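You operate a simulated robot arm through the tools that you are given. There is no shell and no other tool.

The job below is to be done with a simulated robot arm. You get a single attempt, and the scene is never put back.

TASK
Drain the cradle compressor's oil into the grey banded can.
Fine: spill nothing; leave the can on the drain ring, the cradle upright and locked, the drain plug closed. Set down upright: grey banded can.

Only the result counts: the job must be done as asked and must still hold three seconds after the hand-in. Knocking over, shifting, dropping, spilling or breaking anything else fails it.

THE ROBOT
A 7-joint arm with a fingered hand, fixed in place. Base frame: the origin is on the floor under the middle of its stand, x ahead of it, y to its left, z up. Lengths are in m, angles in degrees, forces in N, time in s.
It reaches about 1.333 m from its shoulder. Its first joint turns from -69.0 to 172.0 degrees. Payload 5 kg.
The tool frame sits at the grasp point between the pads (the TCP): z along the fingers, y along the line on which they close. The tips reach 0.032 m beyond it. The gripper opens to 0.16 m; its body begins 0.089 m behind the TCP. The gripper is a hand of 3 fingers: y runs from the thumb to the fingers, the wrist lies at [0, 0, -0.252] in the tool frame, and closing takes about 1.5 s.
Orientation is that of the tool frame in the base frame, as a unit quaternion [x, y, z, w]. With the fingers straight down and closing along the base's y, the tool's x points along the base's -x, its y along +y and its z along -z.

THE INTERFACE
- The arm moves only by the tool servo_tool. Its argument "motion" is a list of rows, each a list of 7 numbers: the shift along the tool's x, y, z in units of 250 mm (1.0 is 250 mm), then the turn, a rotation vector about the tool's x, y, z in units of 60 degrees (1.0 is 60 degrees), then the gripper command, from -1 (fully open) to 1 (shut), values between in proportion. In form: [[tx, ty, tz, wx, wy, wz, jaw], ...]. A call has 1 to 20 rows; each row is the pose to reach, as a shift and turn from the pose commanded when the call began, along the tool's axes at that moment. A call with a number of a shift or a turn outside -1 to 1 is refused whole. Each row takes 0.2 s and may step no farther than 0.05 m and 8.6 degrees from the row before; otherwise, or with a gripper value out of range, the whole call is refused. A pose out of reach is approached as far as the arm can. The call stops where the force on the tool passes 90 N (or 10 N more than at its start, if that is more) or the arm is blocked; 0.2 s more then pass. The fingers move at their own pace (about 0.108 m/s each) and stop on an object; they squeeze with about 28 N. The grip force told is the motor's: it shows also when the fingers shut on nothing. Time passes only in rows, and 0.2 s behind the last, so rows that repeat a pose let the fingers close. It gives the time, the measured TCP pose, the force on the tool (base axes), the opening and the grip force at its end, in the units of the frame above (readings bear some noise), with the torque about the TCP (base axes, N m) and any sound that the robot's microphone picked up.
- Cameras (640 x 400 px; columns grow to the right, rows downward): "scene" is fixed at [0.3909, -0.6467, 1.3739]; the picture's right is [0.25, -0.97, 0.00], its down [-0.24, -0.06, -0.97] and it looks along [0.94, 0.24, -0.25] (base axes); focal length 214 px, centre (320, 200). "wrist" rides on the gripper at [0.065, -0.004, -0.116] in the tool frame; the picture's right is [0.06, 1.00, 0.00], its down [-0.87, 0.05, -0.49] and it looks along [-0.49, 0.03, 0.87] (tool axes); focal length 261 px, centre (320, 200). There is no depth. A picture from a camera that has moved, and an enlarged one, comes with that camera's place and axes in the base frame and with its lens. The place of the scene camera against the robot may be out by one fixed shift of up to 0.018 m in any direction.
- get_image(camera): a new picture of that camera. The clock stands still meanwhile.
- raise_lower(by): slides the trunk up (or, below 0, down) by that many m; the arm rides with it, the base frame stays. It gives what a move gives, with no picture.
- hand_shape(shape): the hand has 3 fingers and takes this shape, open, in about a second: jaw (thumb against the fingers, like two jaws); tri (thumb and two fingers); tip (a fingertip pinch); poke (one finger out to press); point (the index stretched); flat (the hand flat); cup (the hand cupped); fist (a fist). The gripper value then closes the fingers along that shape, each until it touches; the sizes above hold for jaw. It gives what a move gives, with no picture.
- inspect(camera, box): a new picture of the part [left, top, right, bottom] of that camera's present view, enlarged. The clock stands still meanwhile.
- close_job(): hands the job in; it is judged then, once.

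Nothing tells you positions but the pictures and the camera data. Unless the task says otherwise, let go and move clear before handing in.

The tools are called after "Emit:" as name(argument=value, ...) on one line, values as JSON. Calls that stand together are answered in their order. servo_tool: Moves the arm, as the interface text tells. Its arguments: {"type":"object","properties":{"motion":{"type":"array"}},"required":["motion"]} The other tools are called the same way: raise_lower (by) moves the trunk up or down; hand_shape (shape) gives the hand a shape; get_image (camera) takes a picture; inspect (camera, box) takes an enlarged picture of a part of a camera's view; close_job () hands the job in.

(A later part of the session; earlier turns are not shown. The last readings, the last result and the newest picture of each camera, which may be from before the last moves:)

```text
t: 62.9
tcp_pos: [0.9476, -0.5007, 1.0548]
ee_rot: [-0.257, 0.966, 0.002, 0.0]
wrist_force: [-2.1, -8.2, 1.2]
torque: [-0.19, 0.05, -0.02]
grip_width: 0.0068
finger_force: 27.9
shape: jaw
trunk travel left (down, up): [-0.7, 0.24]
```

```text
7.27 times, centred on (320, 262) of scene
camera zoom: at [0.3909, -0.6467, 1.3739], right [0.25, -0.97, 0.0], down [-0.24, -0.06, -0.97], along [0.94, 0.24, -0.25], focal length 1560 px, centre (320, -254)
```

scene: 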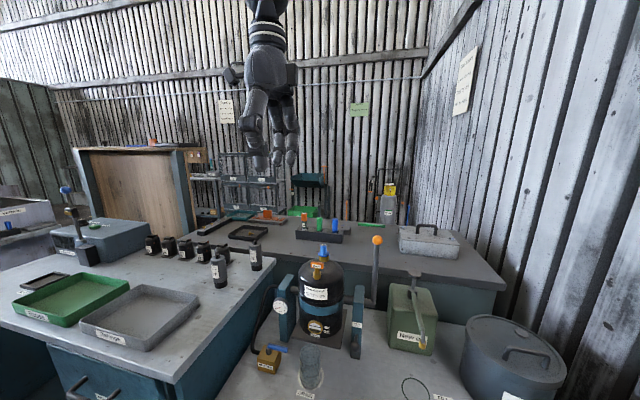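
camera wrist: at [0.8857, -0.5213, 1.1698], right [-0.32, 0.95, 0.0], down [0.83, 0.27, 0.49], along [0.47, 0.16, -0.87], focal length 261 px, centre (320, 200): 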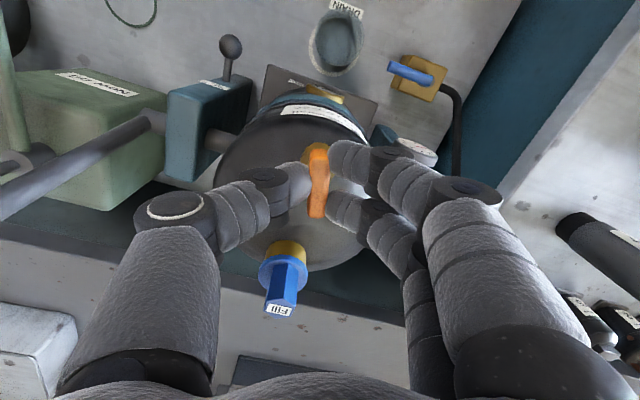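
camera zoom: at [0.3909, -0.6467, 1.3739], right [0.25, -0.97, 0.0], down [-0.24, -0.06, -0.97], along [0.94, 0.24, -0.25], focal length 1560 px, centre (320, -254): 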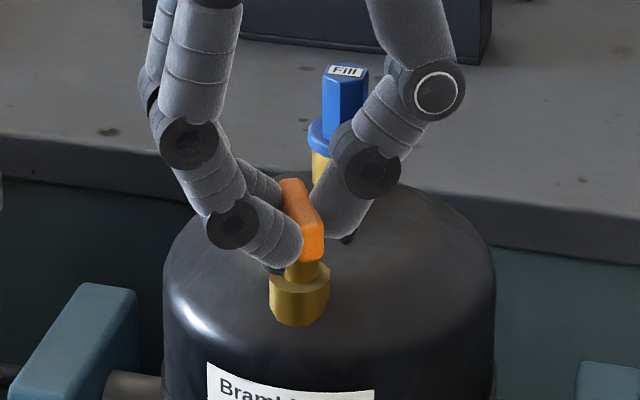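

Emit:
servo_tool(motion=[[0, -0.003, 0, 0, 0, -0.1, 1], [0, -0.003, 0, 0, 0, -0.2, 1], [0, -0.003, 0, 0, 0, -0.3, 1], [0, -0.003, 0, 0, 0, -0.4, 1], [0, -0.003, 0, 0, 0, -0.5, 1], [0, -0.003, 0, 0, 0, -0.5, 1]])

Emit:
get_image(camera="wrist")

Emit:
inspect(camera="wrist", box=[270, 120, 370, 230])

Emit:
inspect(camera="scene", box=[300, 235, 340, 290])

```text
t: 64.3
tcp_pos: [0.9492, -0.502, 1.0537]
ee_rot: [-0.499, 0.867, 0.004, 0.0]
wrist_force: [2.3, -15.4, 7.0]
torque: [-0.31, -0.06, -0.07]
grip_width: 0.007
finger_force: 27.9
shape: jaw
trunk travel left (down, up): [-0.7, 0.24]
```

```text
taken
camera wrist: at [0.9189, -0.5606, 1.1693], right [-0.89, 0.45, 0.0], down [0.39, 0.78, 0.49], along [0.22, 0.44, -0.87], focal length 261 px, centre (320, 200)
```

wrist: 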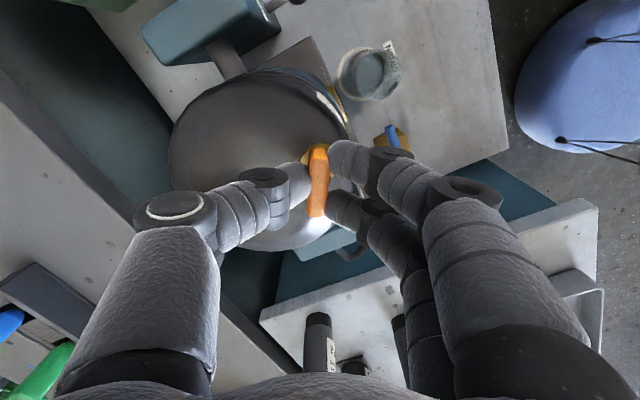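

```text
3.64 times, centred on (320, 175) of wrist
camera zoom: at [0.9189, -0.5606, 1.1693], right [-0.89, 0.45, 0.0], down [0.39, 0.78, 0.49], along [0.22, 0.44, -0.87], focal length 948 px, centre (320, 291)
```

zoom: 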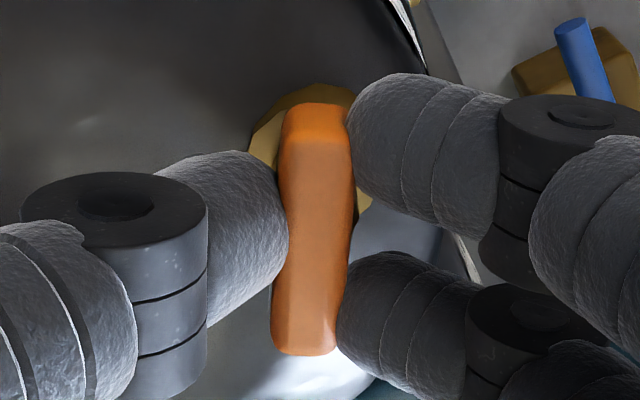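

```text
7.27 times, centred on (320, 262) of scene
camera zoom: at [0.3909, -0.6467, 1.3739], right [0.25, -0.97, 0.0], down [-0.24, -0.06, -0.97], along [0.94, 0.24, -0.25], focal length 1560 px, centre (320, -254)
```

zoom: 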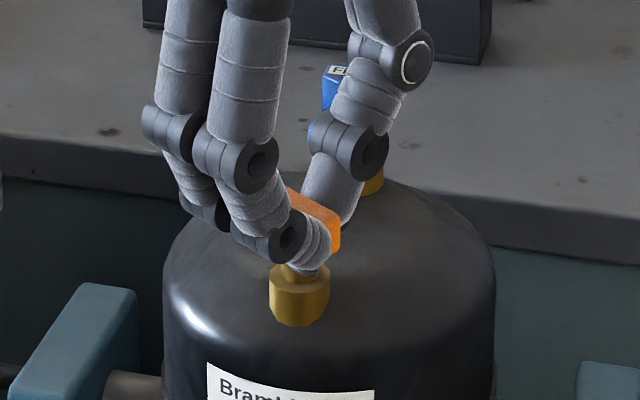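

Emit:
servo_tool(motion=[[0.004, -0.004, -0.002, 0, 0, 0, 1], [0.005, -0.004, -0.003, 0, 0, -0.083, 1], [0.005, -0.004, -0.003, 0, 0, -0.167, 1], [0.005, -0.004, -0.003, 0, 0, -0.25, 1], [0.005, -0.004, -0.003, 0, 0, -0.333, 1], [0.005, -0.004, -0.003, 0, 0, -0.417, 1], [0.005, -0.004, -0.003, 0, 0, -0.5, 1], [0.005, -0.004, -0.003, 0, 0, -0.5, 1]])

Emit:
get_image(camera="wrist")

Emit:
inspect(camera="wrist", box=[270, 120, 370, 230])

Emit:
inspect(camera="scene", box=[300, 235, 340, 290])

```text
t: 66.1
tcp_pos: [0.9489, -0.502, 1.0543]
ee_rot: [-0.707, 0.707, 0.002, 0.0]
wrist_force: [5.5, -6.6, -3.3]
torque: [-0.14, -0.12, -0.01]
grip_width: 0.0067
finger_force: 27.7
shape: jaw
trunk travel left (down, up): [-0.7, 0.24]
```

```text
taken
camera wrist: at [0.9531, -0.5684, 1.1695], right [-1.0, -0.06, 0.0], down [-0.05, 0.87, 0.5], along [-0.03, 0.49, -0.87], focal length 261 px, centre (320, 200)
```

wrist: 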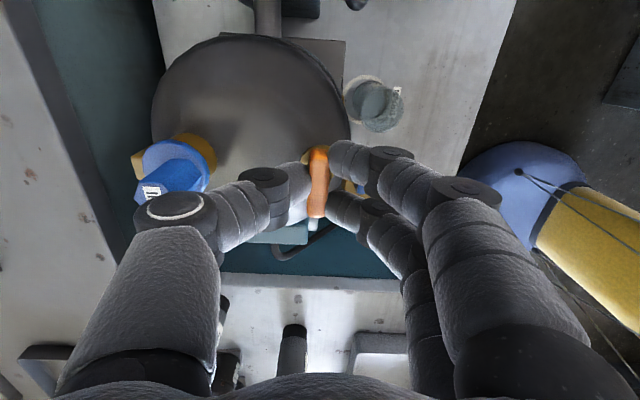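

```text
3.64 times, centred on (320, 175) of wrist
camera zoom: at [0.9531, -0.5684, 1.1695], right [-1.0, -0.06, 0.0], down [-0.05, 0.87, 0.5], along [-0.03, 0.49, -0.87], focal length 948 px, centre (320, 291)
```

zoom: 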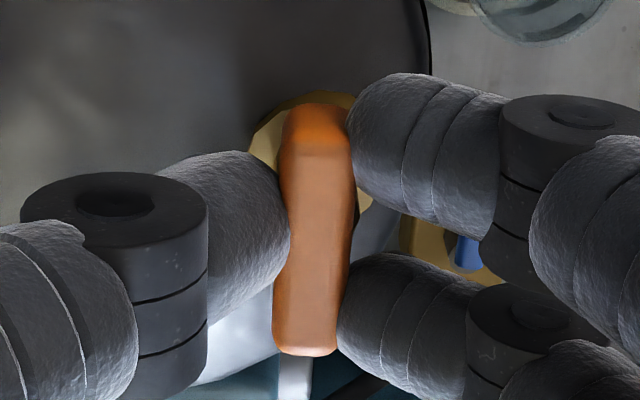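

```text
7.27 times, centred on (320, 262) of scene
camera zoom: at [0.3909, -0.6467, 1.3739], right [0.25, -0.97, 0.0], down [-0.24, -0.06, -0.97], along [0.94, 0.24, -0.25], focal length 1560 px, centre (320, -254)
```

zoom: 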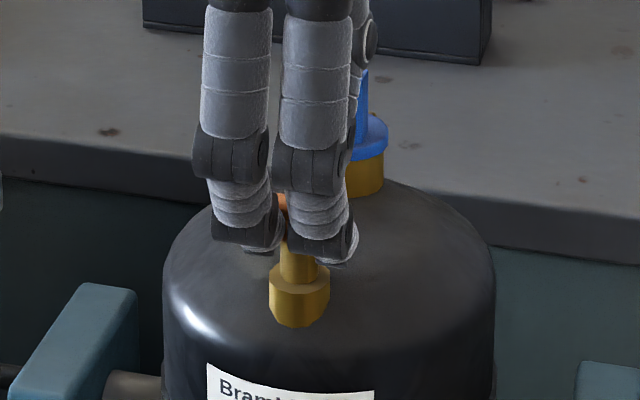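

Emit:
servo_tool(motion=[[0, 0, 0, 0, 0, -0.083, 1], [0, 0, 0, 0, 0, -0.167, 1], [0, 0, 0, 0, 0, -0.25, 1], [0, 0, 0, 0, 0, -0.333, 1], [0, 0, 0, 0, 0, -0.333, 1]])

Emit:
inspect(camera="wrist", box=[270, 120, 370, 230])

Emit:
inspect(camera="scene", box=[300, 235, 340, 290])

```text
t: 67.3
tcp_pos: [0.9501, -0.5031, 1.0547]
ee_rot: [0.819, -0.574, -0.002, -0.002]
wrist_force: [10.7, -13.4, 1.5]
torque: [-0.38, -0.2, -0.64]
grip_width: 0.0067
finger_force: 28.0
shape: jaw
trunk travel left (down, up): [-0.7, 0.24]
```

```text
3.64 times, centred on (320, 175) of wrist
camera zoom: at [0.9749, -0.5641, 1.1695], right [-0.92, -0.4, 0.0], down [-0.35, 0.8, 0.5], along [-0.2, 0.45, -0.87], focal length 948 px, centre (320, 291)
```

zoom: 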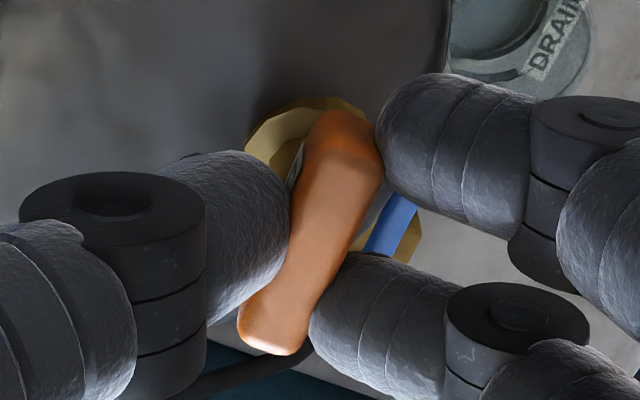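

```text
7.27 times, centred on (320, 262) of scene
camera zoom: at [0.3909, -0.6467, 1.3739], right [0.25, -0.97, 0.0], down [-0.24, -0.06, -0.97], along [0.94, 0.24, -0.25], focal length 1560 px, centre (320, -254)
```

zoom: 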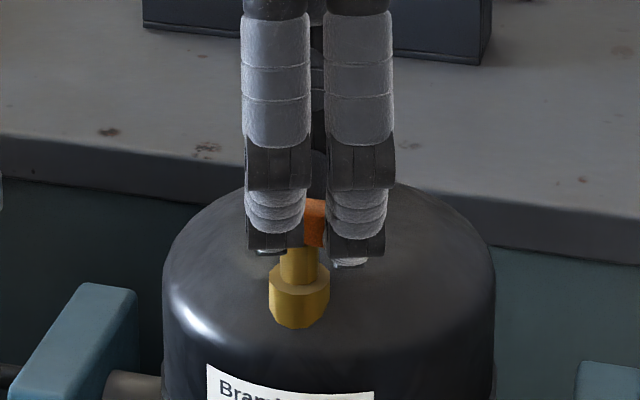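

There is a stop at 180° (torque -0.64 N·m and the bar stayed put), so the drain is fully open. I'll turn the hand back in line with the bar, let go and rise.

Emit:
servo_tool(motion=[[0, 0, 0, 0, 0, 0.083, 1], [0, 0, 0, 0, 0, 0.167, 1], [0, 0, 0, 0, 0, 0.25, 1], [0, 0, 0, 0, 0, 0.333, 1], [0, 0, 0, 0, 0, 0.333, 0.8], [0, 0, 0, 0, 0, 0.333, 0.65], [0, 0, 0, 0, 0, 0.333, 0.55], [0, 0, 0, 0, 0, 0.333, 0.55]])

Emit:
inspect(camera="wrist", box=[230, 100, 410, 230])

```text
t: 69.1
tcp_pos: [0.9491, -0.5012, 1.0556]
ee_rot: [-0.706, 0.708, 0.001, 0.001]
wrist_force: [0.9, 0.4, -0.5]
torque: [0.0, -0.02, 0.0]
grip_width: 0.0356
finger_force: 0.0
shape: jaw
trunk travel left (down, up): [-0.7, 0.24]
```

```text
3.08 times, centred on (320, 165) of wrist
camera zoom: at [0.9531, -0.5666, 1.1707], right [-1.0, -0.06, 0.0], down [-0.05, 0.87, 0.49], along [-0.03, 0.49, -0.87], focal length 802 px, centre (320, 308)
```

zoom: 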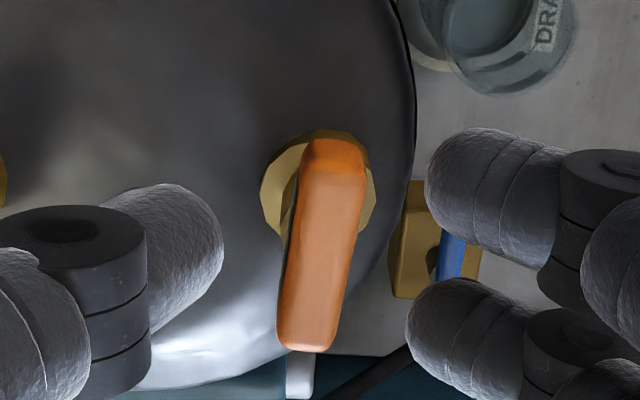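

The drain key is free and open. Next I'll rise, move back and reorient (yaw 30°, 55° down) toward the latch knob at (0.912, -0.626, 0.80).

Emit:
servo_tool(motion=[[0, 0, -0.08, 0, 0, 0, 0.55], [0, 0, -0.16, 0, 0, 0, 0.55], [0, 0, -0.24, 0, 0, 0, 0.55], [0, 0, -0.32, 0, 0, 0, 0.5], [0, 0, -0.4, 0, 0, 0, 0.45], [0, 0, -0.48, 0, 0, 0, 0.45]])

Emit:
servo_tool(motion=[[0.05, 0.075, 0, 0, 0, 0.125, 0.45], [0.1, 0.15, 0, 0, 0, 0.25, 0.45], [0.15, 0.225, 0, 0, 0, 0.375, 0.45], [0.2, 0.3, 0, 0, 0, 0.5, 0.45], [0.25, 0.375, 0, 0, 0, 0.625, 0.45], [0.3, 0.45, 0, 0, 0, 0.75, 0.45], [0.35, 0.525, 0, 0, 0, 0.875, 0.45], [0.4, 0.6, 0, 0, 0, 1, 0.45], [0.4, 0.6, 0, 0, 0, 1, 0.45]])

Emit:
get_image(camera="wrist")

Emit:
inspect(camera="scene", box=[260, 220, 400, 400])

```text
t: 70.5
tcp_pos: [0.9432, -0.5029, 1.1747]
ee_rot: [-0.707, 0.708, -0.001, 0.003]
wrist_force: [0.0, 0.8, -0.2]
torque: [-0.02, 0.0, -0.02]
grip_width: 0.0435
finger_force: 0.1
shape: jaw
out of reach, approached as far as the arm can: row 6
trunk travel left (down, up): [-0.7, 0.24]
```

```text
t: 72.5
tcp_pos: [0.794, -0.6016, 1.1732]
ee_rot: [-0.257, 0.966, 0.003, -0.001]
wrist_force: [0.3, 0.6, 0.1]
torque: [0.0, 0.01, -0.01]
grip_width: 0.0434
finger_force: 0.2
shape: jaw
trunk travel left (down, up): [-0.7, 0.24]
```

```text
taken
camera wrist: at [0.7392, -0.6373, 1.2882], right [-0.55, 0.83, 0.0], down [0.73, 0.48, 0.49], along [0.41, 0.27, -0.87], focal length 261 px, centre (320, 200)
```

wrist: 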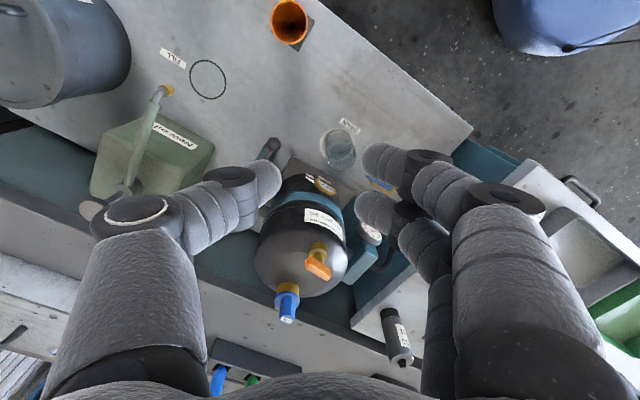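

```text
2.22 times, centred on (330, 310) of scene
camera zoom: at [0.3909, -0.6467, 1.3739], right [0.25, -0.97, 0.0], down [-0.24, -0.06, -0.97], along [0.94, 0.24, -0.25], focal length 477 px, centre (298, -44)
```

zoom: 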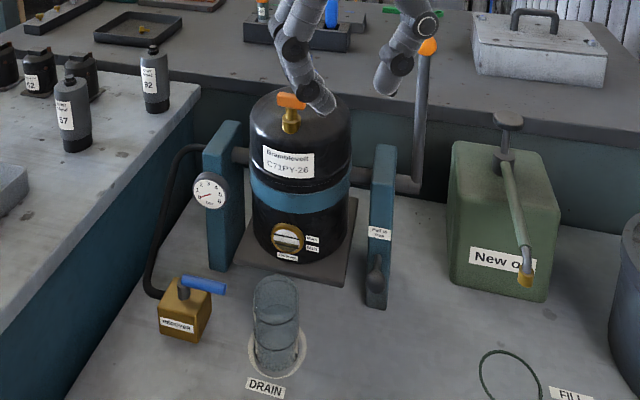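

The key is open (bar reversed) and the can is fine. Tilting the hand and moving toward the latch knob's stand-off.

Emit:
servo_tool(motion=[[-0.016, -0.046, 0.127, 0, -0.083, 0, 0.45], [-0.031, -0.092, 0.254, 0, -0.167, 0, 0.45], [-0.047, -0.138, 0.381, 0, -0.25, 0, 0.45], [-0.063, -0.184, 0.508, 0, -0.333, 0, 0.45], [-0.079, -0.23, 0.635, 0, -0.417, 0, 0.45], [-0.094, -0.276, 0.762, 0, -0.5, 0, 0.45], [-0.11, -0.322, 0.889, 0, -0.583, 0, 0.45], [-0.11, -0.322, 0.889, 0, -0.583, 0, 0.45]])

Emit:
get_image(camera="wrist")

Emit:
get_image(camera="scene")

```text
t: 74.3
tcp_pos: [0.8562, -0.6557, 0.9511]
ee_rot: [-0.246, 0.921, 0.08, 0.291]
wrist_force: [0.1, 0.7, 0.6]
torque: [-0.03, 0.01, -0.01]
grip_width: 0.0438
finger_force: 0.0
shape: jaw
trunk travel left (down, up): [-0.7, 0.24]
```

```text
taken
camera wrist: at [0.7543, -0.7194, 1.0078], right [-0.54, 0.84, -0.03], down [0.35, 0.26, 0.9], along [0.77, 0.48, -0.43], focal length 261 px, centre (320, 200)
```

wrist: 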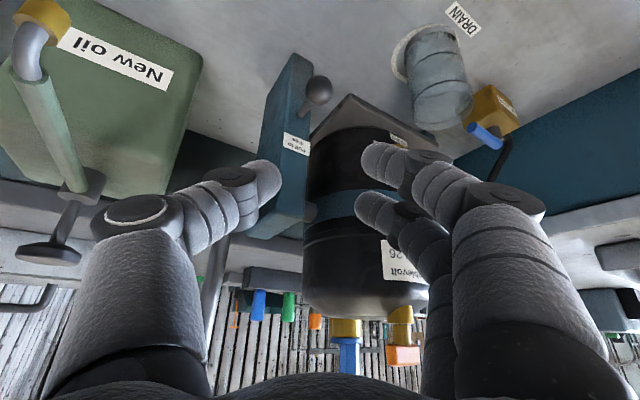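

```text
taken
```

scene: 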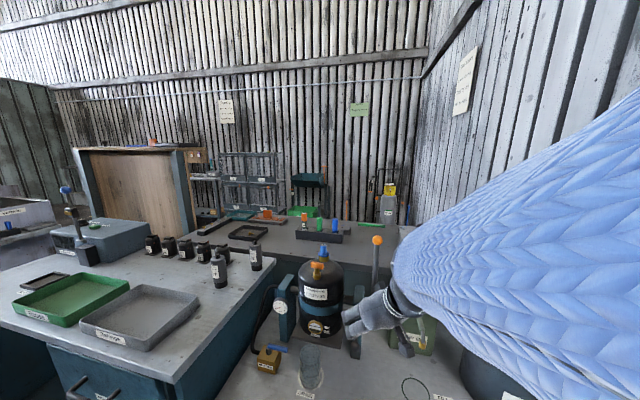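

The knob is re-measured at (0.913, -0.626, 0.80). Closing in along the tilted axis.

Emit:
servo_tool(motion=[[0.064, -0.005, 0.136, 0, 0, 0, 0.45], [0.127, -0.009, 0.271, 0, 0, 0, 0.45], [0.127, -0.009, 0.36, 0, 0, 0, 0.45], [0.127, -0.009, 0.44, 0, 0, 0, 0.45], [0.127, -0.009, 0.44, 0, 0, 0, 0.45]])

Emit:
get_image(camera="wrist")

Emit:
inspect(camera="scene", box=[280, 280, 440, 400])

```text
t: 75.5
tcp_pos: [0.89, -0.6394, 0.8419]
ee_rot: [-0.245, 0.921, 0.08, 0.291]
wrist_force: [0.1, 0.2, -0.3]
torque: [0.01, -0.04, 0.01]
grip_width: 0.0436
finger_force: 0.1
shape: jaw
trunk travel left (down, up): [-0.7, 0.24]
```

```text
taken
camera wrist: at [0.788, -0.7035, 0.8993], right [-0.54, 0.84, -0.03], down [0.35, 0.26, 0.9], along [0.77, 0.48, -0.43], focal length 261 px, centre (320, 200)
```

wrist: 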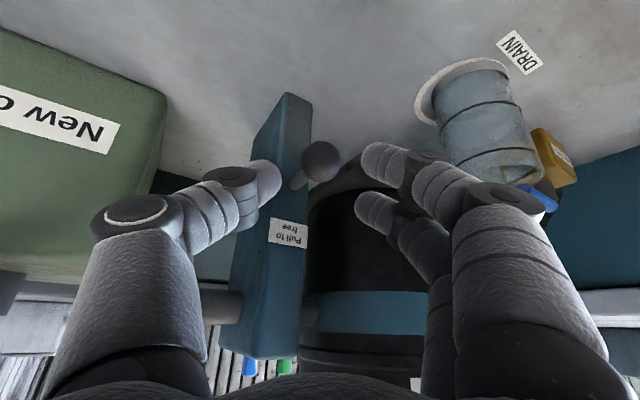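

```text
3.33 times, centred on (360, 340) of scene
camera zoom: at [0.3909, -0.6467, 1.3739], right [0.25, -0.97, 0.0], down [-0.24, -0.06, -0.97], along [0.94, 0.24, -0.25], focal length 715 px, centre (187, -267)
```

zoom: 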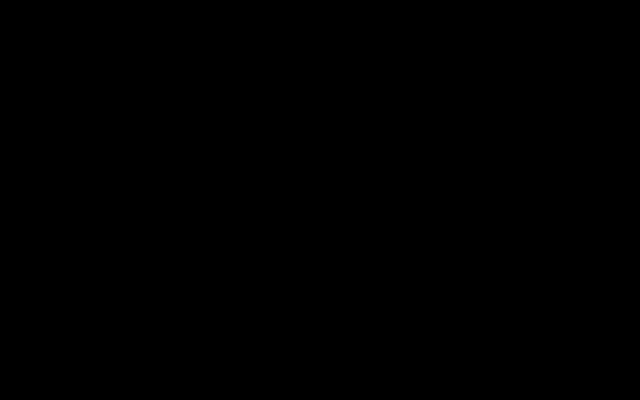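

Aligned. Advancing the last 38 mm and closing on the knob.

Emit:
servo_tool(motion=[[0.006, 0.002, 0.05, 0, 0, 0, 0.45], [0.006, 0.002, 0.1, 0, 0, 0, 0.45], [0.006, 0.002, 0.151, 0, 0, 0, 0.45], [0.006, 0.002, 0.151, 0, 0, 0, 0.45]])

Emit:
get_image(camera="wrist")

```text
t: 76.5
tcp_pos: [0.8948, -0.6369, 0.8313]
ee_rot: [-0.245, 0.921, 0.079, 0.291]
wrist_force: [-0.1, 0.2, 0.3]
torque: [-0.03, 0.0, -0.03]
grip_width: 0.0437
finger_force: 0.1
shape: jaw
out of reach, approached as far as the arm can: row 2, 3, 4
trunk travel left (down, up): [-0.7, 0.24]
```

```text
taken
camera wrist: at [0.7931, -0.7005, 0.8879], right [-0.54, 0.84, -0.03], down [0.35, 0.26, 0.9], along [0.77, 0.48, -0.43], focal length 261 px, centre (320, 200)
```

wrist: 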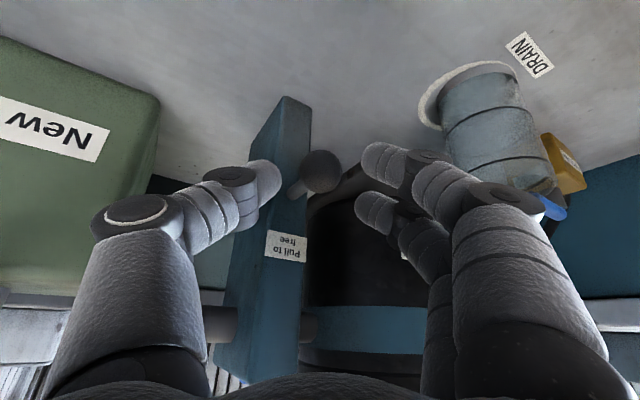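

Just short of reach again at this trunk height. I'll lift the hand 18 cm, lower the trunk by 18 cm, and try again.

Emit:
servo_tool(motion=[[-0.069, 0, -0.098, 0, 0, 0, 0.45], [-0.138, 0, -0.197, 0, 0, 0, 0.45], [-0.207, 0, -0.295, 0, 0, 0, 0.45], [-0.275, 0, -0.393, 0, 0, 0, 0.45], [-0.344, 0, -0.492, 0, 0, 0, 0.45], [-0.413, 0, -0.59, 0, 0, 0, 0.45], [-0.413, 0, -0.59, 0, 0, 0, 0.45]])

Emit:
raise_lower(by=-0.17)

Emit:
get_image(camera="wrist")

Emit:
get_image(camera="scene")

```text
t: 78.1
tcp_pos: [0.8935, -0.6375, 1.0091]
ee_rot: [-0.245, 0.922, 0.079, 0.29]
wrist_force: [0.0, -0.1, -0.3]
torque: [0.04, 0.0, 0.03]
grip_width: 0.0435
finger_force: 0.0
shape: jaw
trunk travel left (down, up): [-0.7, 0.24]
```

```text
t: 80.0
tcp_pos: [0.8923, -0.636, 0.8412]
ee_rot: [-0.245, 0.922, 0.079, 0.29]
wrist_force: [-0.5, 1.4, -0.9]
torque: [0.01, 0.0, 0.02]
grip_width: 0.0434
finger_force: 0.0
shape: jaw
trunk travel left (down, up): [-0.53, 0.41]
```

```text
taken
camera wrist: at [0.7919, -0.7003, 0.8977], right [-0.54, 0.84, -0.03], down [0.35, 0.26, 0.9], along [0.77, 0.48, -0.43], focal length 261 px, centre (320, 200)
```

wrist: 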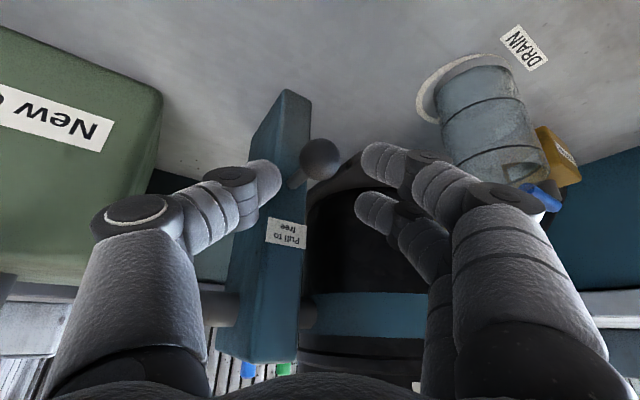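

```text
taken
```

scene: 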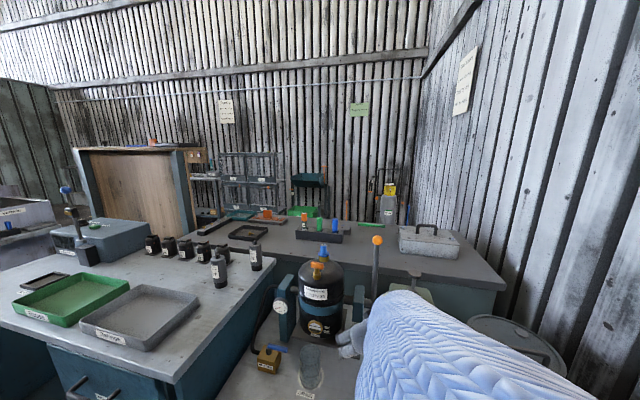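

Emit:
servo_tool(motion=[[0.004, 0, 0.045, 0, 0, 0, 0.45], [0.008, 0, 0.09, 0, 0, 0, 0.45], [0.012, 0, 0.134, 0, 0, 0, 0.45], [0.012, 0, 0.134, 0, 0, 0, 0.45]])

Emit:
get_image(camera="wrist")

```text
t: 81.0
tcp_pos: [0.9084, -0.6271, 0.8103]
ee_rot: [-0.246, 0.922, 0.08, 0.29]
wrist_force: [0.1, -0.6, -0.1]
torque: [0.03, 0.0, 0.0]
grip_width: 0.0435
finger_force: 0.1
shape: jaw
trunk travel left (down, up): [-0.53, 0.41]
```

```text
taken
camera wrist: at [0.8066, -0.6915, 0.8679], right [-0.54, 0.84, -0.03], down [0.35, 0.26, 0.9], along [0.77, 0.48, -0.43], focal length 261 px, centre (320, 200)
```

wrist: 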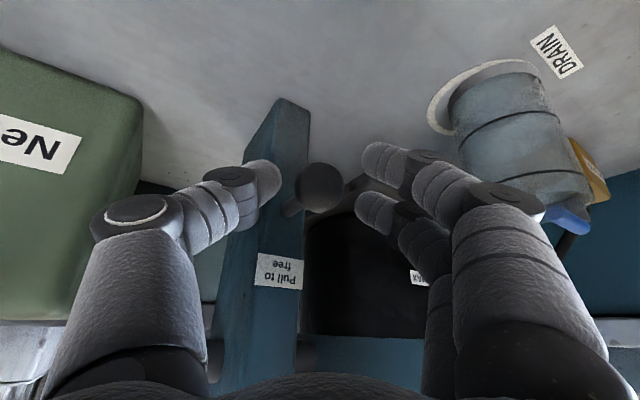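

The knob sits centred between thumb and fingers. Closing on it.

Emit:
servo_tool(motion=[[0, 0, 0, 0, 0, 0, 0.55], [0, 0, 0, 0, 0, 0, 0.62], [0, 0, 0, 0, 0, 0, 0.7], [0, 0, 0, 0, 0, 0, 0.85], [0, 0, 0, 0, 0, 0, 1], [0, 0, 0, 0, 0, 0, 1], [0, 0, 0, 0, 0, 0, 1]])

Emit:
get_image(camera="wrist")

```text
t: 82.6
tcp_pos: [0.9078, -0.6289, 0.8092]
ee_rot: [-0.245, 0.922, 0.08, 0.29]
wrist_force: [2.4, -2.2, -4.7]
torque: [-0.06, 0.02, -0.06]
grip_width: 0.0119
finger_force: 27.9
shape: jaw
trunk travel left (down, up): [-0.53, 0.41]
```

```text
taken
camera wrist: at [0.8068, -0.6919, 0.8669], right [-0.54, 0.84, -0.03], down [0.35, 0.26, 0.9], along [0.77, 0.48, -0.43], focal length 261 px, centre (320, 200)
```

wrist: 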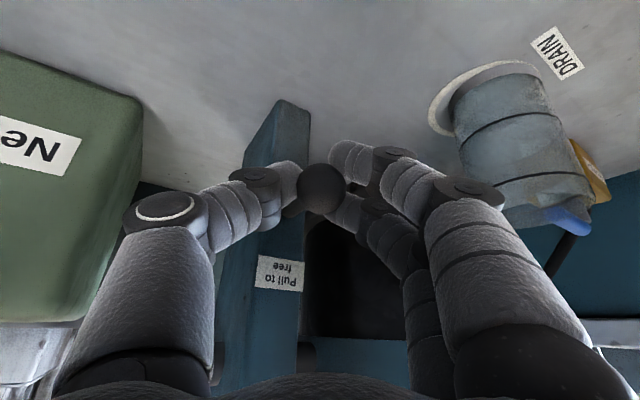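

Knob gripped. Pulling it straight out (toward -x) slowly by 2 cm.

Emit:
servo_tool(motion=[[0.011, 0.008, -0.008, 0, 0, 0, 1], [0.023, 0.016, -0.016, 0, 0, 0, 1], [0.034, 0.024, -0.024, 0, 0, 0, 1], [0.045, 0.032, -0.032, 0, 0, 0, 1], [0.057, 0.04, -0.04, 0, 0, 0, 1], [0.057, 0.04, -0.04, 0, 0, 0, 1]])

Emit:
get_image(camera="wrist")

```text
t: 84.0
tcp_pos: [0.8887, -0.6285, 0.8094]
ee_rot: [-0.245, 0.922, 0.079, 0.289]
wrist_force: [0.2, -2.4, -8.5]
torque: [-0.06, 0.1, -0.04]
grip_width: 0.0119
finger_force: 27.7
shape: jaw
trunk travel left (down, up): [-0.53, 0.41]
```

```text
taken
camera wrist: at [0.7869, -0.692, 0.867], right [-0.54, 0.84, -0.03], down [0.35, 0.26, 0.9], along [0.77, 0.48, -0.43], focal length 261 px, centre (320, 200)
```

wrist: 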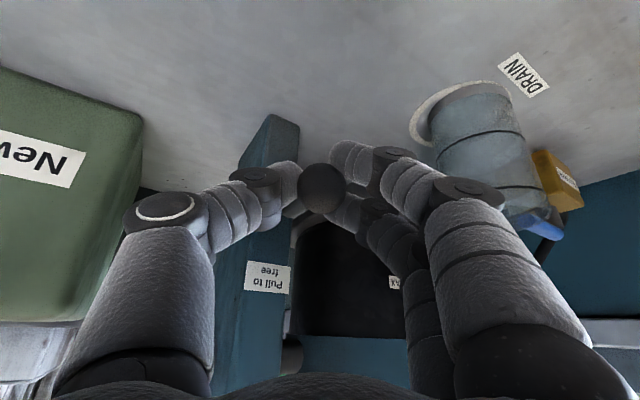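

It moved out 2 cm with little resistance. Pulling a bit more to find the end of travel.

Emit:
servo_tool(motion=[[0.011, 0.008, -0.008, 0, 0, 0, 1], [0.023, 0.016, -0.016, 0, 0, 0, 1], [0.034, 0.024, -0.024, 0, 0, 0, 1], [0.034, 0.024, -0.024, 0, 0, 0, 1]])

Emit:
get_image(camera="wrist")

```text
t: 85.0
tcp_pos: [0.8808, -0.627, 0.8122]
ee_rot: [-0.246, 0.921, 0.079, 0.292]
wrist_force: [54.0, 9.8, -13.5]
torque: [0.01, -0.62, -0.12]
grip_width: 0.0086
finger_force: 28.1
shape: jaw
trunk travel left (down, up): [-0.53, 0.41]
```

```text
taken
camera wrist: at [0.7791, -0.691, 0.8679], right [-0.54, 0.84, -0.03], down [0.34, 0.26, 0.9], along [0.77, 0.48, -0.43], focal length 261 px, centre (320, 200)
```

wrist: 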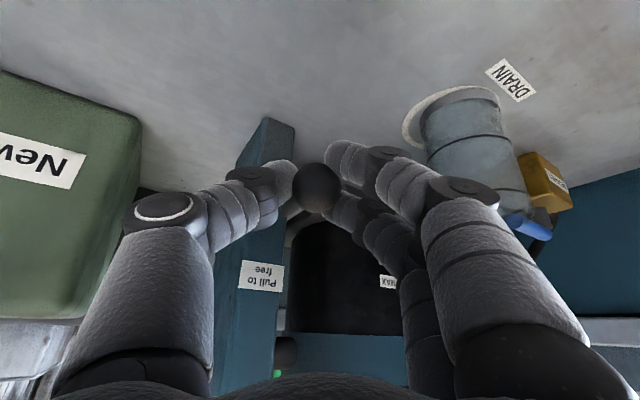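

Hit the stop at about 2.5 cm travel. Easing off 4 mm and releasing, then checking that it stays out.

Emit:
servo_tool(motion=[[-0.011, -0.008, 0.008, 0, 0, 0, 1], [-0.011, -0.008, 0.008, 0, 0, 0, 0.9], [-0.011, -0.008, 0.008, 0, 0, 0, 0.75], [-0.011, -0.008, 0.008, 0, 0, 0, 0.6], [-0.011, -0.008, 0.008, 0, 0, 0, 0.45], [-0.011, -0.008, 0.008, 0, 0, 0, 0.45]])

Emit:
get_image(camera="wrist")

```text
t: 86.4
tcp_pos: [0.8802, -0.6277, 0.8105]
ee_rot: [-0.245, 0.921, 0.08, 0.291]
wrist_force: [0.7, 0.0, 0.0]
torque: [0.02, 0.01, 0.04]
grip_width: 0.0434
finger_force: 0.1
shape: jaw
trunk travel left (down, up): [-0.53, 0.41]
```

```text
taken
camera wrist: at [0.7783, -0.6922, 0.868], right [-0.54, 0.84, -0.03], down [0.35, 0.26, 0.9], along [0.77, 0.48, -0.43], focal length 261 px, centre (320, 200)
```

wrist: 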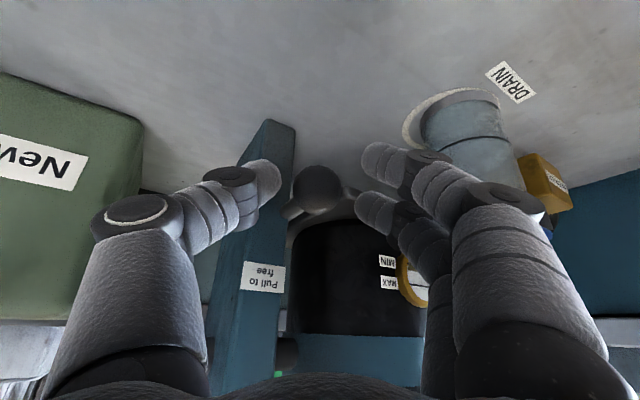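

The latch stays pulled out (knob now at x≈0.888). Retreating.

Emit:
servo_tool(motion=[[0, 0, -0.1, 0, 0, 0, 0.45], [0, 0, -0.2, 0, 0, 0, 0.45], [0, 0, -0.35, 0, 0, 0, 0.45], [0, 0, -0.5, 0, 0, 0, 0.45], [0, 0, -0.65, 0, 0, 0, 0.45], [0, 0, -0.8, 0, 0, 0, 0.45], [0, 0, -0.8, 0, 0, 0, 0.45]])

Emit:
get_image(camera="wrist")

Emit:
get_image(camera="scene")

```text
t: 88.0
tcp_pos: [0.7811, -0.686, 0.9747]
ee_rot: [-0.247, 0.921, 0.081, 0.29]
wrist_force: [0.8, 0.2, 0.7]
torque: [-0.05, -0.03, 0.05]
grip_width: 0.0435
finger_force: 0.0
shape: jaw
trunk travel left (down, up): [-0.53, 0.41]
```

```text
taken
camera wrist: at [0.6792, -0.7498, 1.0307], right [-0.54, 0.84, -0.03], down [0.35, 0.26, 0.9], along [0.77, 0.48, -0.43], focal length 261 px, centre (320, 200)
```

wrist: 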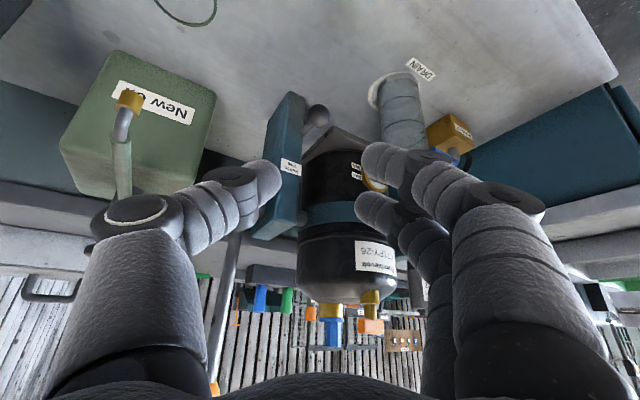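

```text
taken
```

scene: 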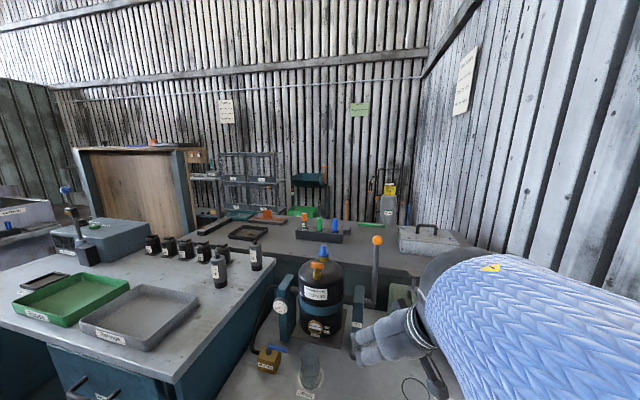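

The latch is out. Now to the lever ball at (1.014, -0.67, 1.10): I'll go to a stand-off above and in front of it with the fingers closing along y.

Emit:
servo_tool(motion=[[-0.149, -0.036, -0.066, 0.056, -0.041, 0.062, 0.25], [-0.297, -0.072, -0.132, 0.113, -0.081, 0.123, 0.25], [-0.446, -0.108, -0.198, 0.169, -0.122, 0.185, 0.25], [-0.595, -0.144, -0.264, 0.226, -0.162, 0.246, 0.25], [-0.743, -0.18, -0.33, 0.282, -0.203, 0.308, 0.25], [-0.892, -0.216, -0.396, 0.339, -0.244, 0.37, 0.25], [-0.892, -0.216, -0.396, 0.339, -0.244, 0.37, 0.25]])

Emit:
get_image(camera="wrist")

Emit:
get_image(camera="scene")

```text
t: 89.6
tcp_pos: [0.9178, -0.6699, 1.1844]
ee_rot: [0.002, 0.907, 0.001, 0.422]
wrist_force: [0.6, -1.0, -0.5]
torque: [0.04, -0.01, 0.0]
grip_width: 0.0597
finger_force: 0.0
shape: jaw
trunk travel left (down, up): [-0.53, 0.41]
```

```text
taken
camera wrist: at [0.7874, -0.6748, 1.2093], right [-0.04, 1.0, -0.04], down [0.18, 0.05, 0.98], along [0.98, 0.03, -0.19], focal length 261 px, centre (320, 200)
```

wrist: 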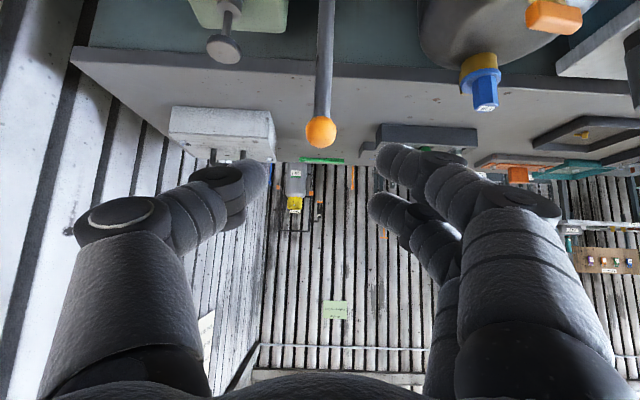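

```text
taken
```

scene: 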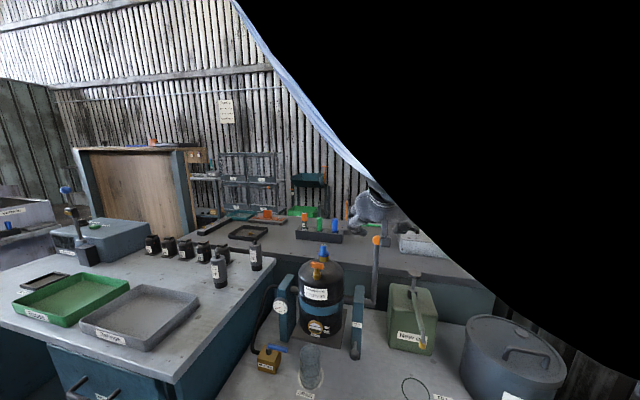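

The ball is at (1.014, -0.671, 1.101), dead ahead. Advancing 8 cm then the rest.

Emit:
servo_tool(motion=[[0, 0, 0.11, 0, 0, 0, 0.25], [0, 0, 0.22, 0, 0, 0, 0.25], [0, 0, 0.32, 0, 0, 0, 0.25], [0, 0, 0.32, 0, 0, 0, 0.25]])

Emit:
get_image(camera="wrist")

```text
t: 90.6
tcp_pos: [0.9789, -0.6707, 1.136]
ee_rot: [0.002, 0.906, 0.001, 0.422]
wrist_force: [0.4, 0.3, 0.7]
torque: [-0.01, 0.01, -0.01]
grip_width: 0.0596
finger_force: 0.0
shape: jaw
trunk travel left (down, up): [-0.53, 0.41]
```

```text
taken
camera wrist: at [0.848, -0.6746, 1.1597], right [-0.04, 1.0, -0.04], down [0.18, 0.05, 0.98], along [0.98, 0.03, -0.18], focal length 261 px, centre (320, 200)
```

wrist: 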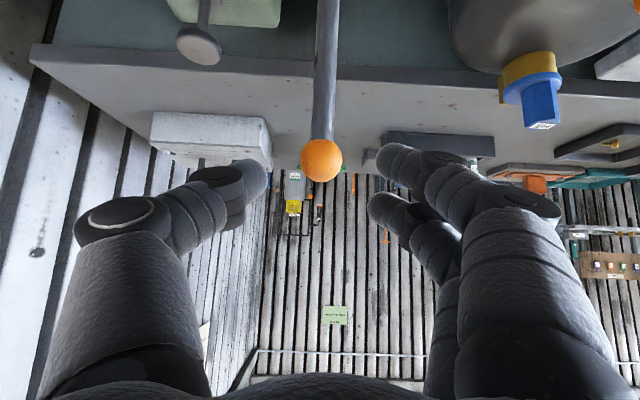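

Emit:
servo_tool(motion=[[0, 0, 0.08, 0, 0, 0, 0.25], [0, 0, 0.156, 0, 0, 0, 0.25], [0, 0, 0.156, 0, 0, 0, 0.4], [0, 0, 0.156, 0, 0, 0, 0.55], [0, 0, 0.156, 0, 0, 0, 0.7], [0, 0, 0.156, 0, 0, 0, 0.85], [0, 0, 0.156, 0, 0, 0, 1], [0, 0, 0.156, 0, 0, 0, 1], [0, 0, 0.156, 0, 0, 0, 1]])

Emit:
get_image(camera="wrist")

```text
t: 92.6
tcp_pos: [1.0093, -0.6719, 1.1092]
ee_rot: [0.001, 0.907, 0.002, 0.422]
wrist_force: [2.5, -3.2, -0.4]
torque: [0.05, -0.01, -0.04]
grip_width: 0.0154
finger_force: 27.7
shape: jaw
trunk travel left (down, up): [-0.53, 0.41]
```

```text
taken
camera wrist: at [0.8785, -0.6759, 1.1331], right [-0.04, 1.0, -0.04], down [0.18, 0.05, 0.98], along [0.98, 0.03, -0.19], focal length 261 px, centre (320, 200)
```

wrist: 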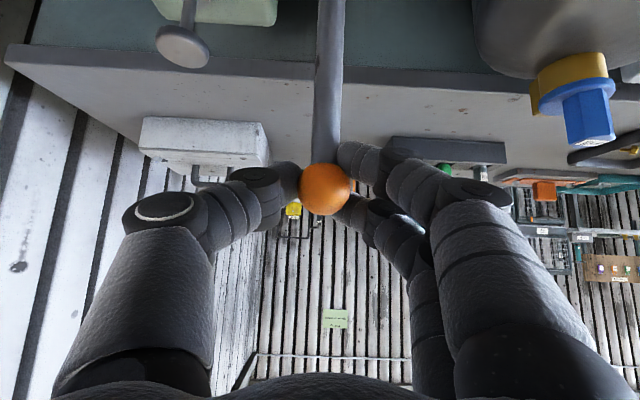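

Ball gripped. I'll start the tilt with a small 3 cm pull and read the forces.

Emit:
servo_tool(motion=[[0.02, 0, -0.023, 0, 0, 0, 1], [0.04, 0, -0.045, 0, 0, 0, 1], [0.06, 0, -0.068, 0, 0, 0, 1], [0.08, 0, -0.0905, 0, 0, 0, 1], [0.08, 0, -0.0905, 0, 0, 0, 1]])

Emit:
get_image(camera="wrist")

Emit:
get_image(camera="scene")

```text
t: 93.8
tcp_pos: [0.9776, -0.6714, 1.1085]
ee_rot: [0.002, 0.907, 0.001, 0.422]
wrist_force: [5.0, -8.6, 10.2]
torque: [-0.05, -0.34, -0.14]
grip_width: 0.0155
finger_force: 28.0
shape: jaw
trunk travel left (down, up): [-0.53, 0.41]
```

```text
taken
camera wrist: at [0.8473, -0.6754, 1.1329], right [-0.04, 1.0, -0.04], down [0.18, 0.05, 0.98], along [0.98, 0.03, -0.18], focal length 261 px, centre (320, 200)
```

wrist: 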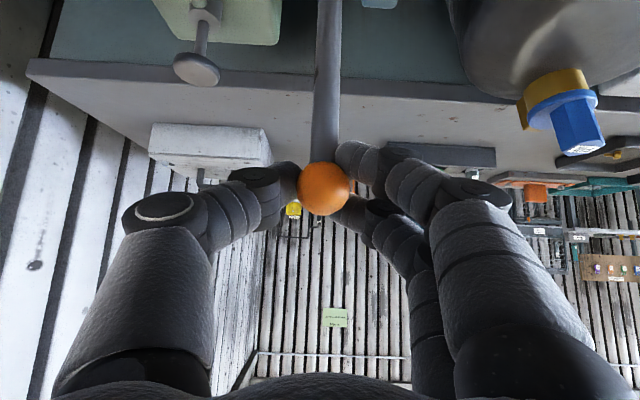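

```text
taken
```

scene: 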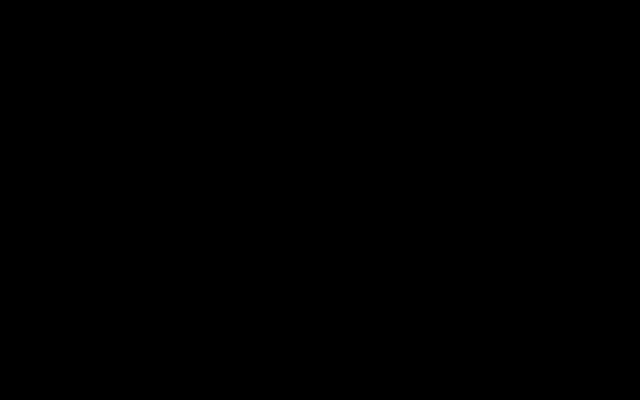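

The compressor is tilting with the lever. Continuing along the arc to about 28° of tilt.

Emit:
servo_tool(motion=[[0.027, 0, -0.026, 0, 0, 0, 1], [0.054, 0, -0.051, 0, 0, 0, 1], [0.084, 0, -0.074, 0, 0, 0, 1], [0.114, 0, -0.097, 0, 0, 0, 1], [0.146, 0, -0.118, 0, 0, 0, 1], [0.178, 0, -0.138, 0, 0, 0, 1], [0.212, 0, -0.156, 0, 0, 0, 1], [0.246, 0, -0.173, 0, 0, 0, 1], [0.246, 0, -0.173, 0, 0, 0, 1]])

Emit:
get_image(camera="wrist")

```text
t: 95.8
tcp_pos: [0.9047, -0.6708, 1.0865]
ee_rot: [0.003, 0.907, 0.001, 0.421]
wrist_force: [4.1, -7.7, -1.0]
torque: [0.11, -0.09, -0.05]
grip_width: 0.0135
finger_force: 28.1
shape: jaw
trunk travel left (down, up): [-0.53, 0.41]
```

```text
taken
camera wrist: at [0.7745, -0.6751, 1.1107], right [-0.04, 1.0, -0.04], down [0.19, 0.05, 0.98], along [0.98, 0.03, -0.19], focal length 261 px, centre (320, 200)
```

wrist: 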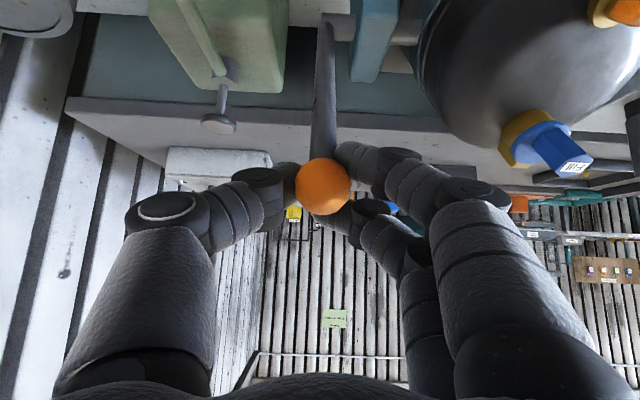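

Forces are low. Continuing the arc to about 58° tilt.

Emit:
servo_tool(motion=[[0.035, -0.003, -0.015, 0, 0, 0, 1], [0.07, -0.003, -0.029, 0, 0, 0, 1], [0.106, -0.003, -0.041, 0, 0, 0, 1], [0.142, -0.003, -0.052, 0, 0, 0, 1], [0.179, -0.003, -0.061, 0, 0, 0, 1], [0.216, -0.003, -0.069, 0, 0, 0, 1], [0.254, -0.003, -0.074, 0, 0, 0, 1], [0.292, -0.003, -0.078, 0, 0, 0, 1], [0.33, -0.003, -0.08, 0, 0, 0, 1], [0.367, -0.003, -0.082, 0, 0, 0, 1], [0.405, -0.003, -0.081, 0, 0, 0, 1], [0.443, -0.003, -0.078, 0, 0, 0, 1], [0.443, -0.003, -0.078, 0, 0, 0, 1]])

Emit:
get_image(camera="wrist")

Emit:
get_image(camera="scene")

```text
t: 98.6
tcp_pos: [0.8203, -0.6717, 1.0123]
ee_rot: [0.003, 0.908, 0.002, 0.42]
wrist_force: [27.0, -12.7, -11.1]
torque: [-0.14, -0.55, -0.15]
grip_width: 0.0101
finger_force: 28.3
shape: jaw
trunk travel left (down, up): [-0.53, 0.41]
```

```text
taken
camera wrist: at [0.6906, -0.6764, 1.0371], right [-0.04, 1.0, -0.04], down [0.19, 0.05, 0.98], along [0.98, 0.03, -0.19], focal length 261 px, centre (320, 200)
```

wrist: 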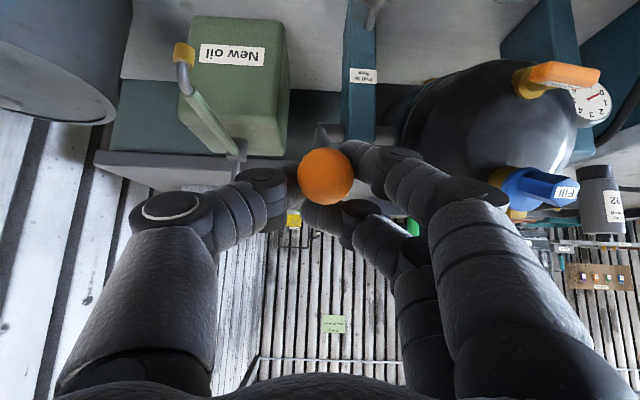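

```text
taken
```

scene: 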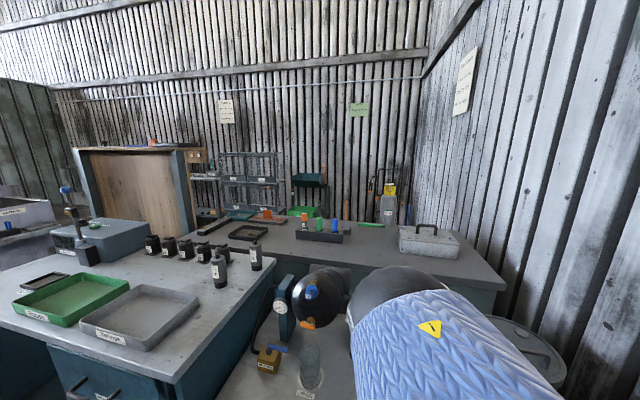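

Tilt is about 60°; the radial force shows the true arc lies a few mm inside my path. I'll check the can and spout from the scene camera before going on.

Emit:
inspect(camera="scene", box=[240, 250, 380, 400])

Emit:
inspect(camera="wrist", box=[390, 40, 640, 220])

```text
2.67 times, centred on (310, 325) of scene
camera zoom: at [0.3909, -0.6467, 1.3739], right [0.25, -0.97, 0.0], down [-0.24, -0.06, -0.97], along [0.94, 0.24, -0.25], focal length 572 px, centre (347, -133)
```

zoom: 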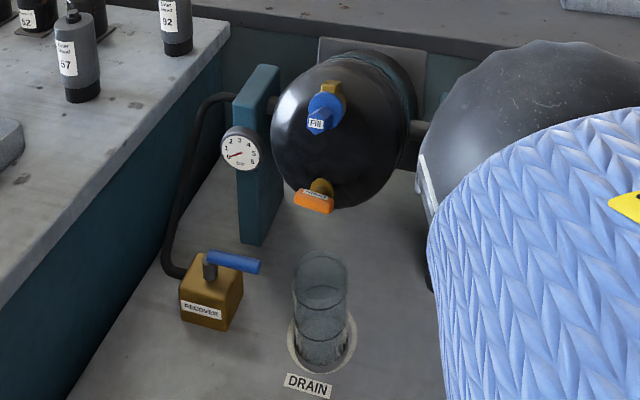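

```text
2.22 times, centred on (515, 130) of wrist
camera zoom: at [0.6906, -0.6764, 1.0371], right [-0.04, 1.0, -0.04], down [0.19, 0.05, 0.98], along [0.98, 0.03, -0.19], focal length 579 px, centre (-113, 356)
```

zoom: 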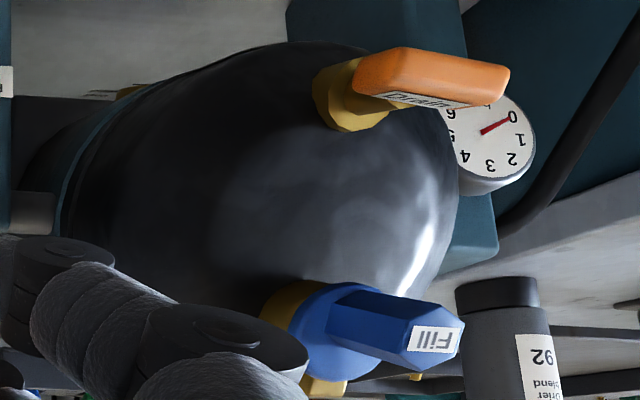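

No flow yet and the spout is lining up above the can. Continuing to about 75–80°.

Emit:
servo_tool(motion=[[0.061, -0.005, 0.016, 0, 0, 0, 1], [0.122, -0.006, 0.032, 0, 0, 0, 1], [0.158, -0.006, 0.043, 0, 0, 0, 1], [0.193, -0.006, 0.054, 0, 0, 0, 1], [0.228, -0.006, 0.068, 0, 0, 0, 1], [0.263, -0.006, 0.083, 0, 0, 0, 1], [0.263, -0.006, 0.083, 0, 0, 0, 1]])

Emit:
get_image(camera="wrist")

Emit:
inspect(camera="scene", box=[240, 250, 380, 400])

```text
t: 100.2
tcp_pos: [0.7943, -0.6718, 0.9494]
ee_rot: [0.003, 0.907, 0.001, 0.422]
wrist_force: [35.1, -13.1, -1.9]
torque: [-0.2, -0.76, -0.21]
grip_width: 0.0096
finger_force: 28.2
shape: jaw
trunk travel left (down, up): [-0.53, 0.41]
```

```text
taken
camera wrist: at [0.6646, -0.6766, 0.9736], right [-0.04, 1.0, -0.04], down [0.19, 0.05, 0.98], along [0.98, 0.03, -0.19], focal length 261 px, centre (320, 200)
```

wrist: 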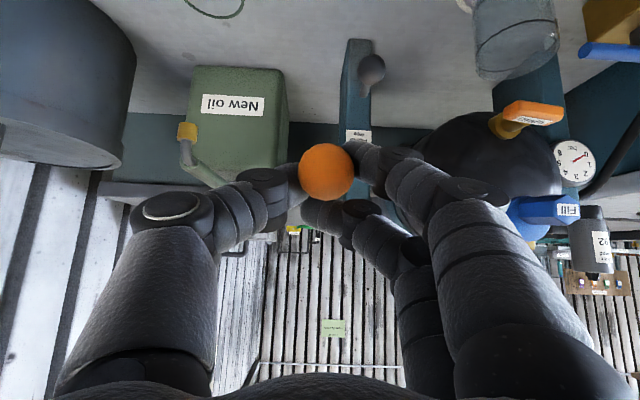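

```text
2.67 times, centred on (310, 325) of scene
camera zoom: at [0.3909, -0.6467, 1.3739], right [0.25, -0.97, 0.0], down [-0.24, -0.06, -0.97], along [0.94, 0.24, -0.25], focal length 572 px, centre (347, -133)
```

zoom: 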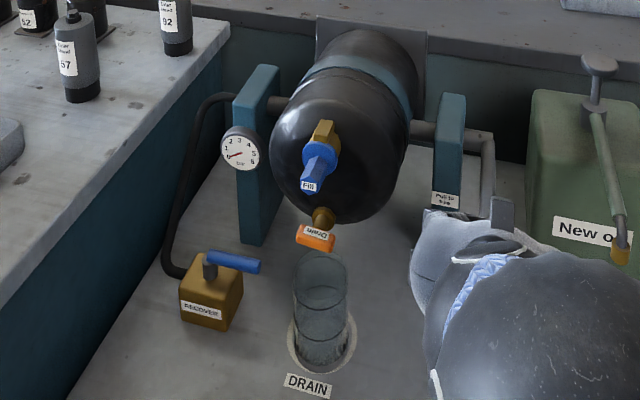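

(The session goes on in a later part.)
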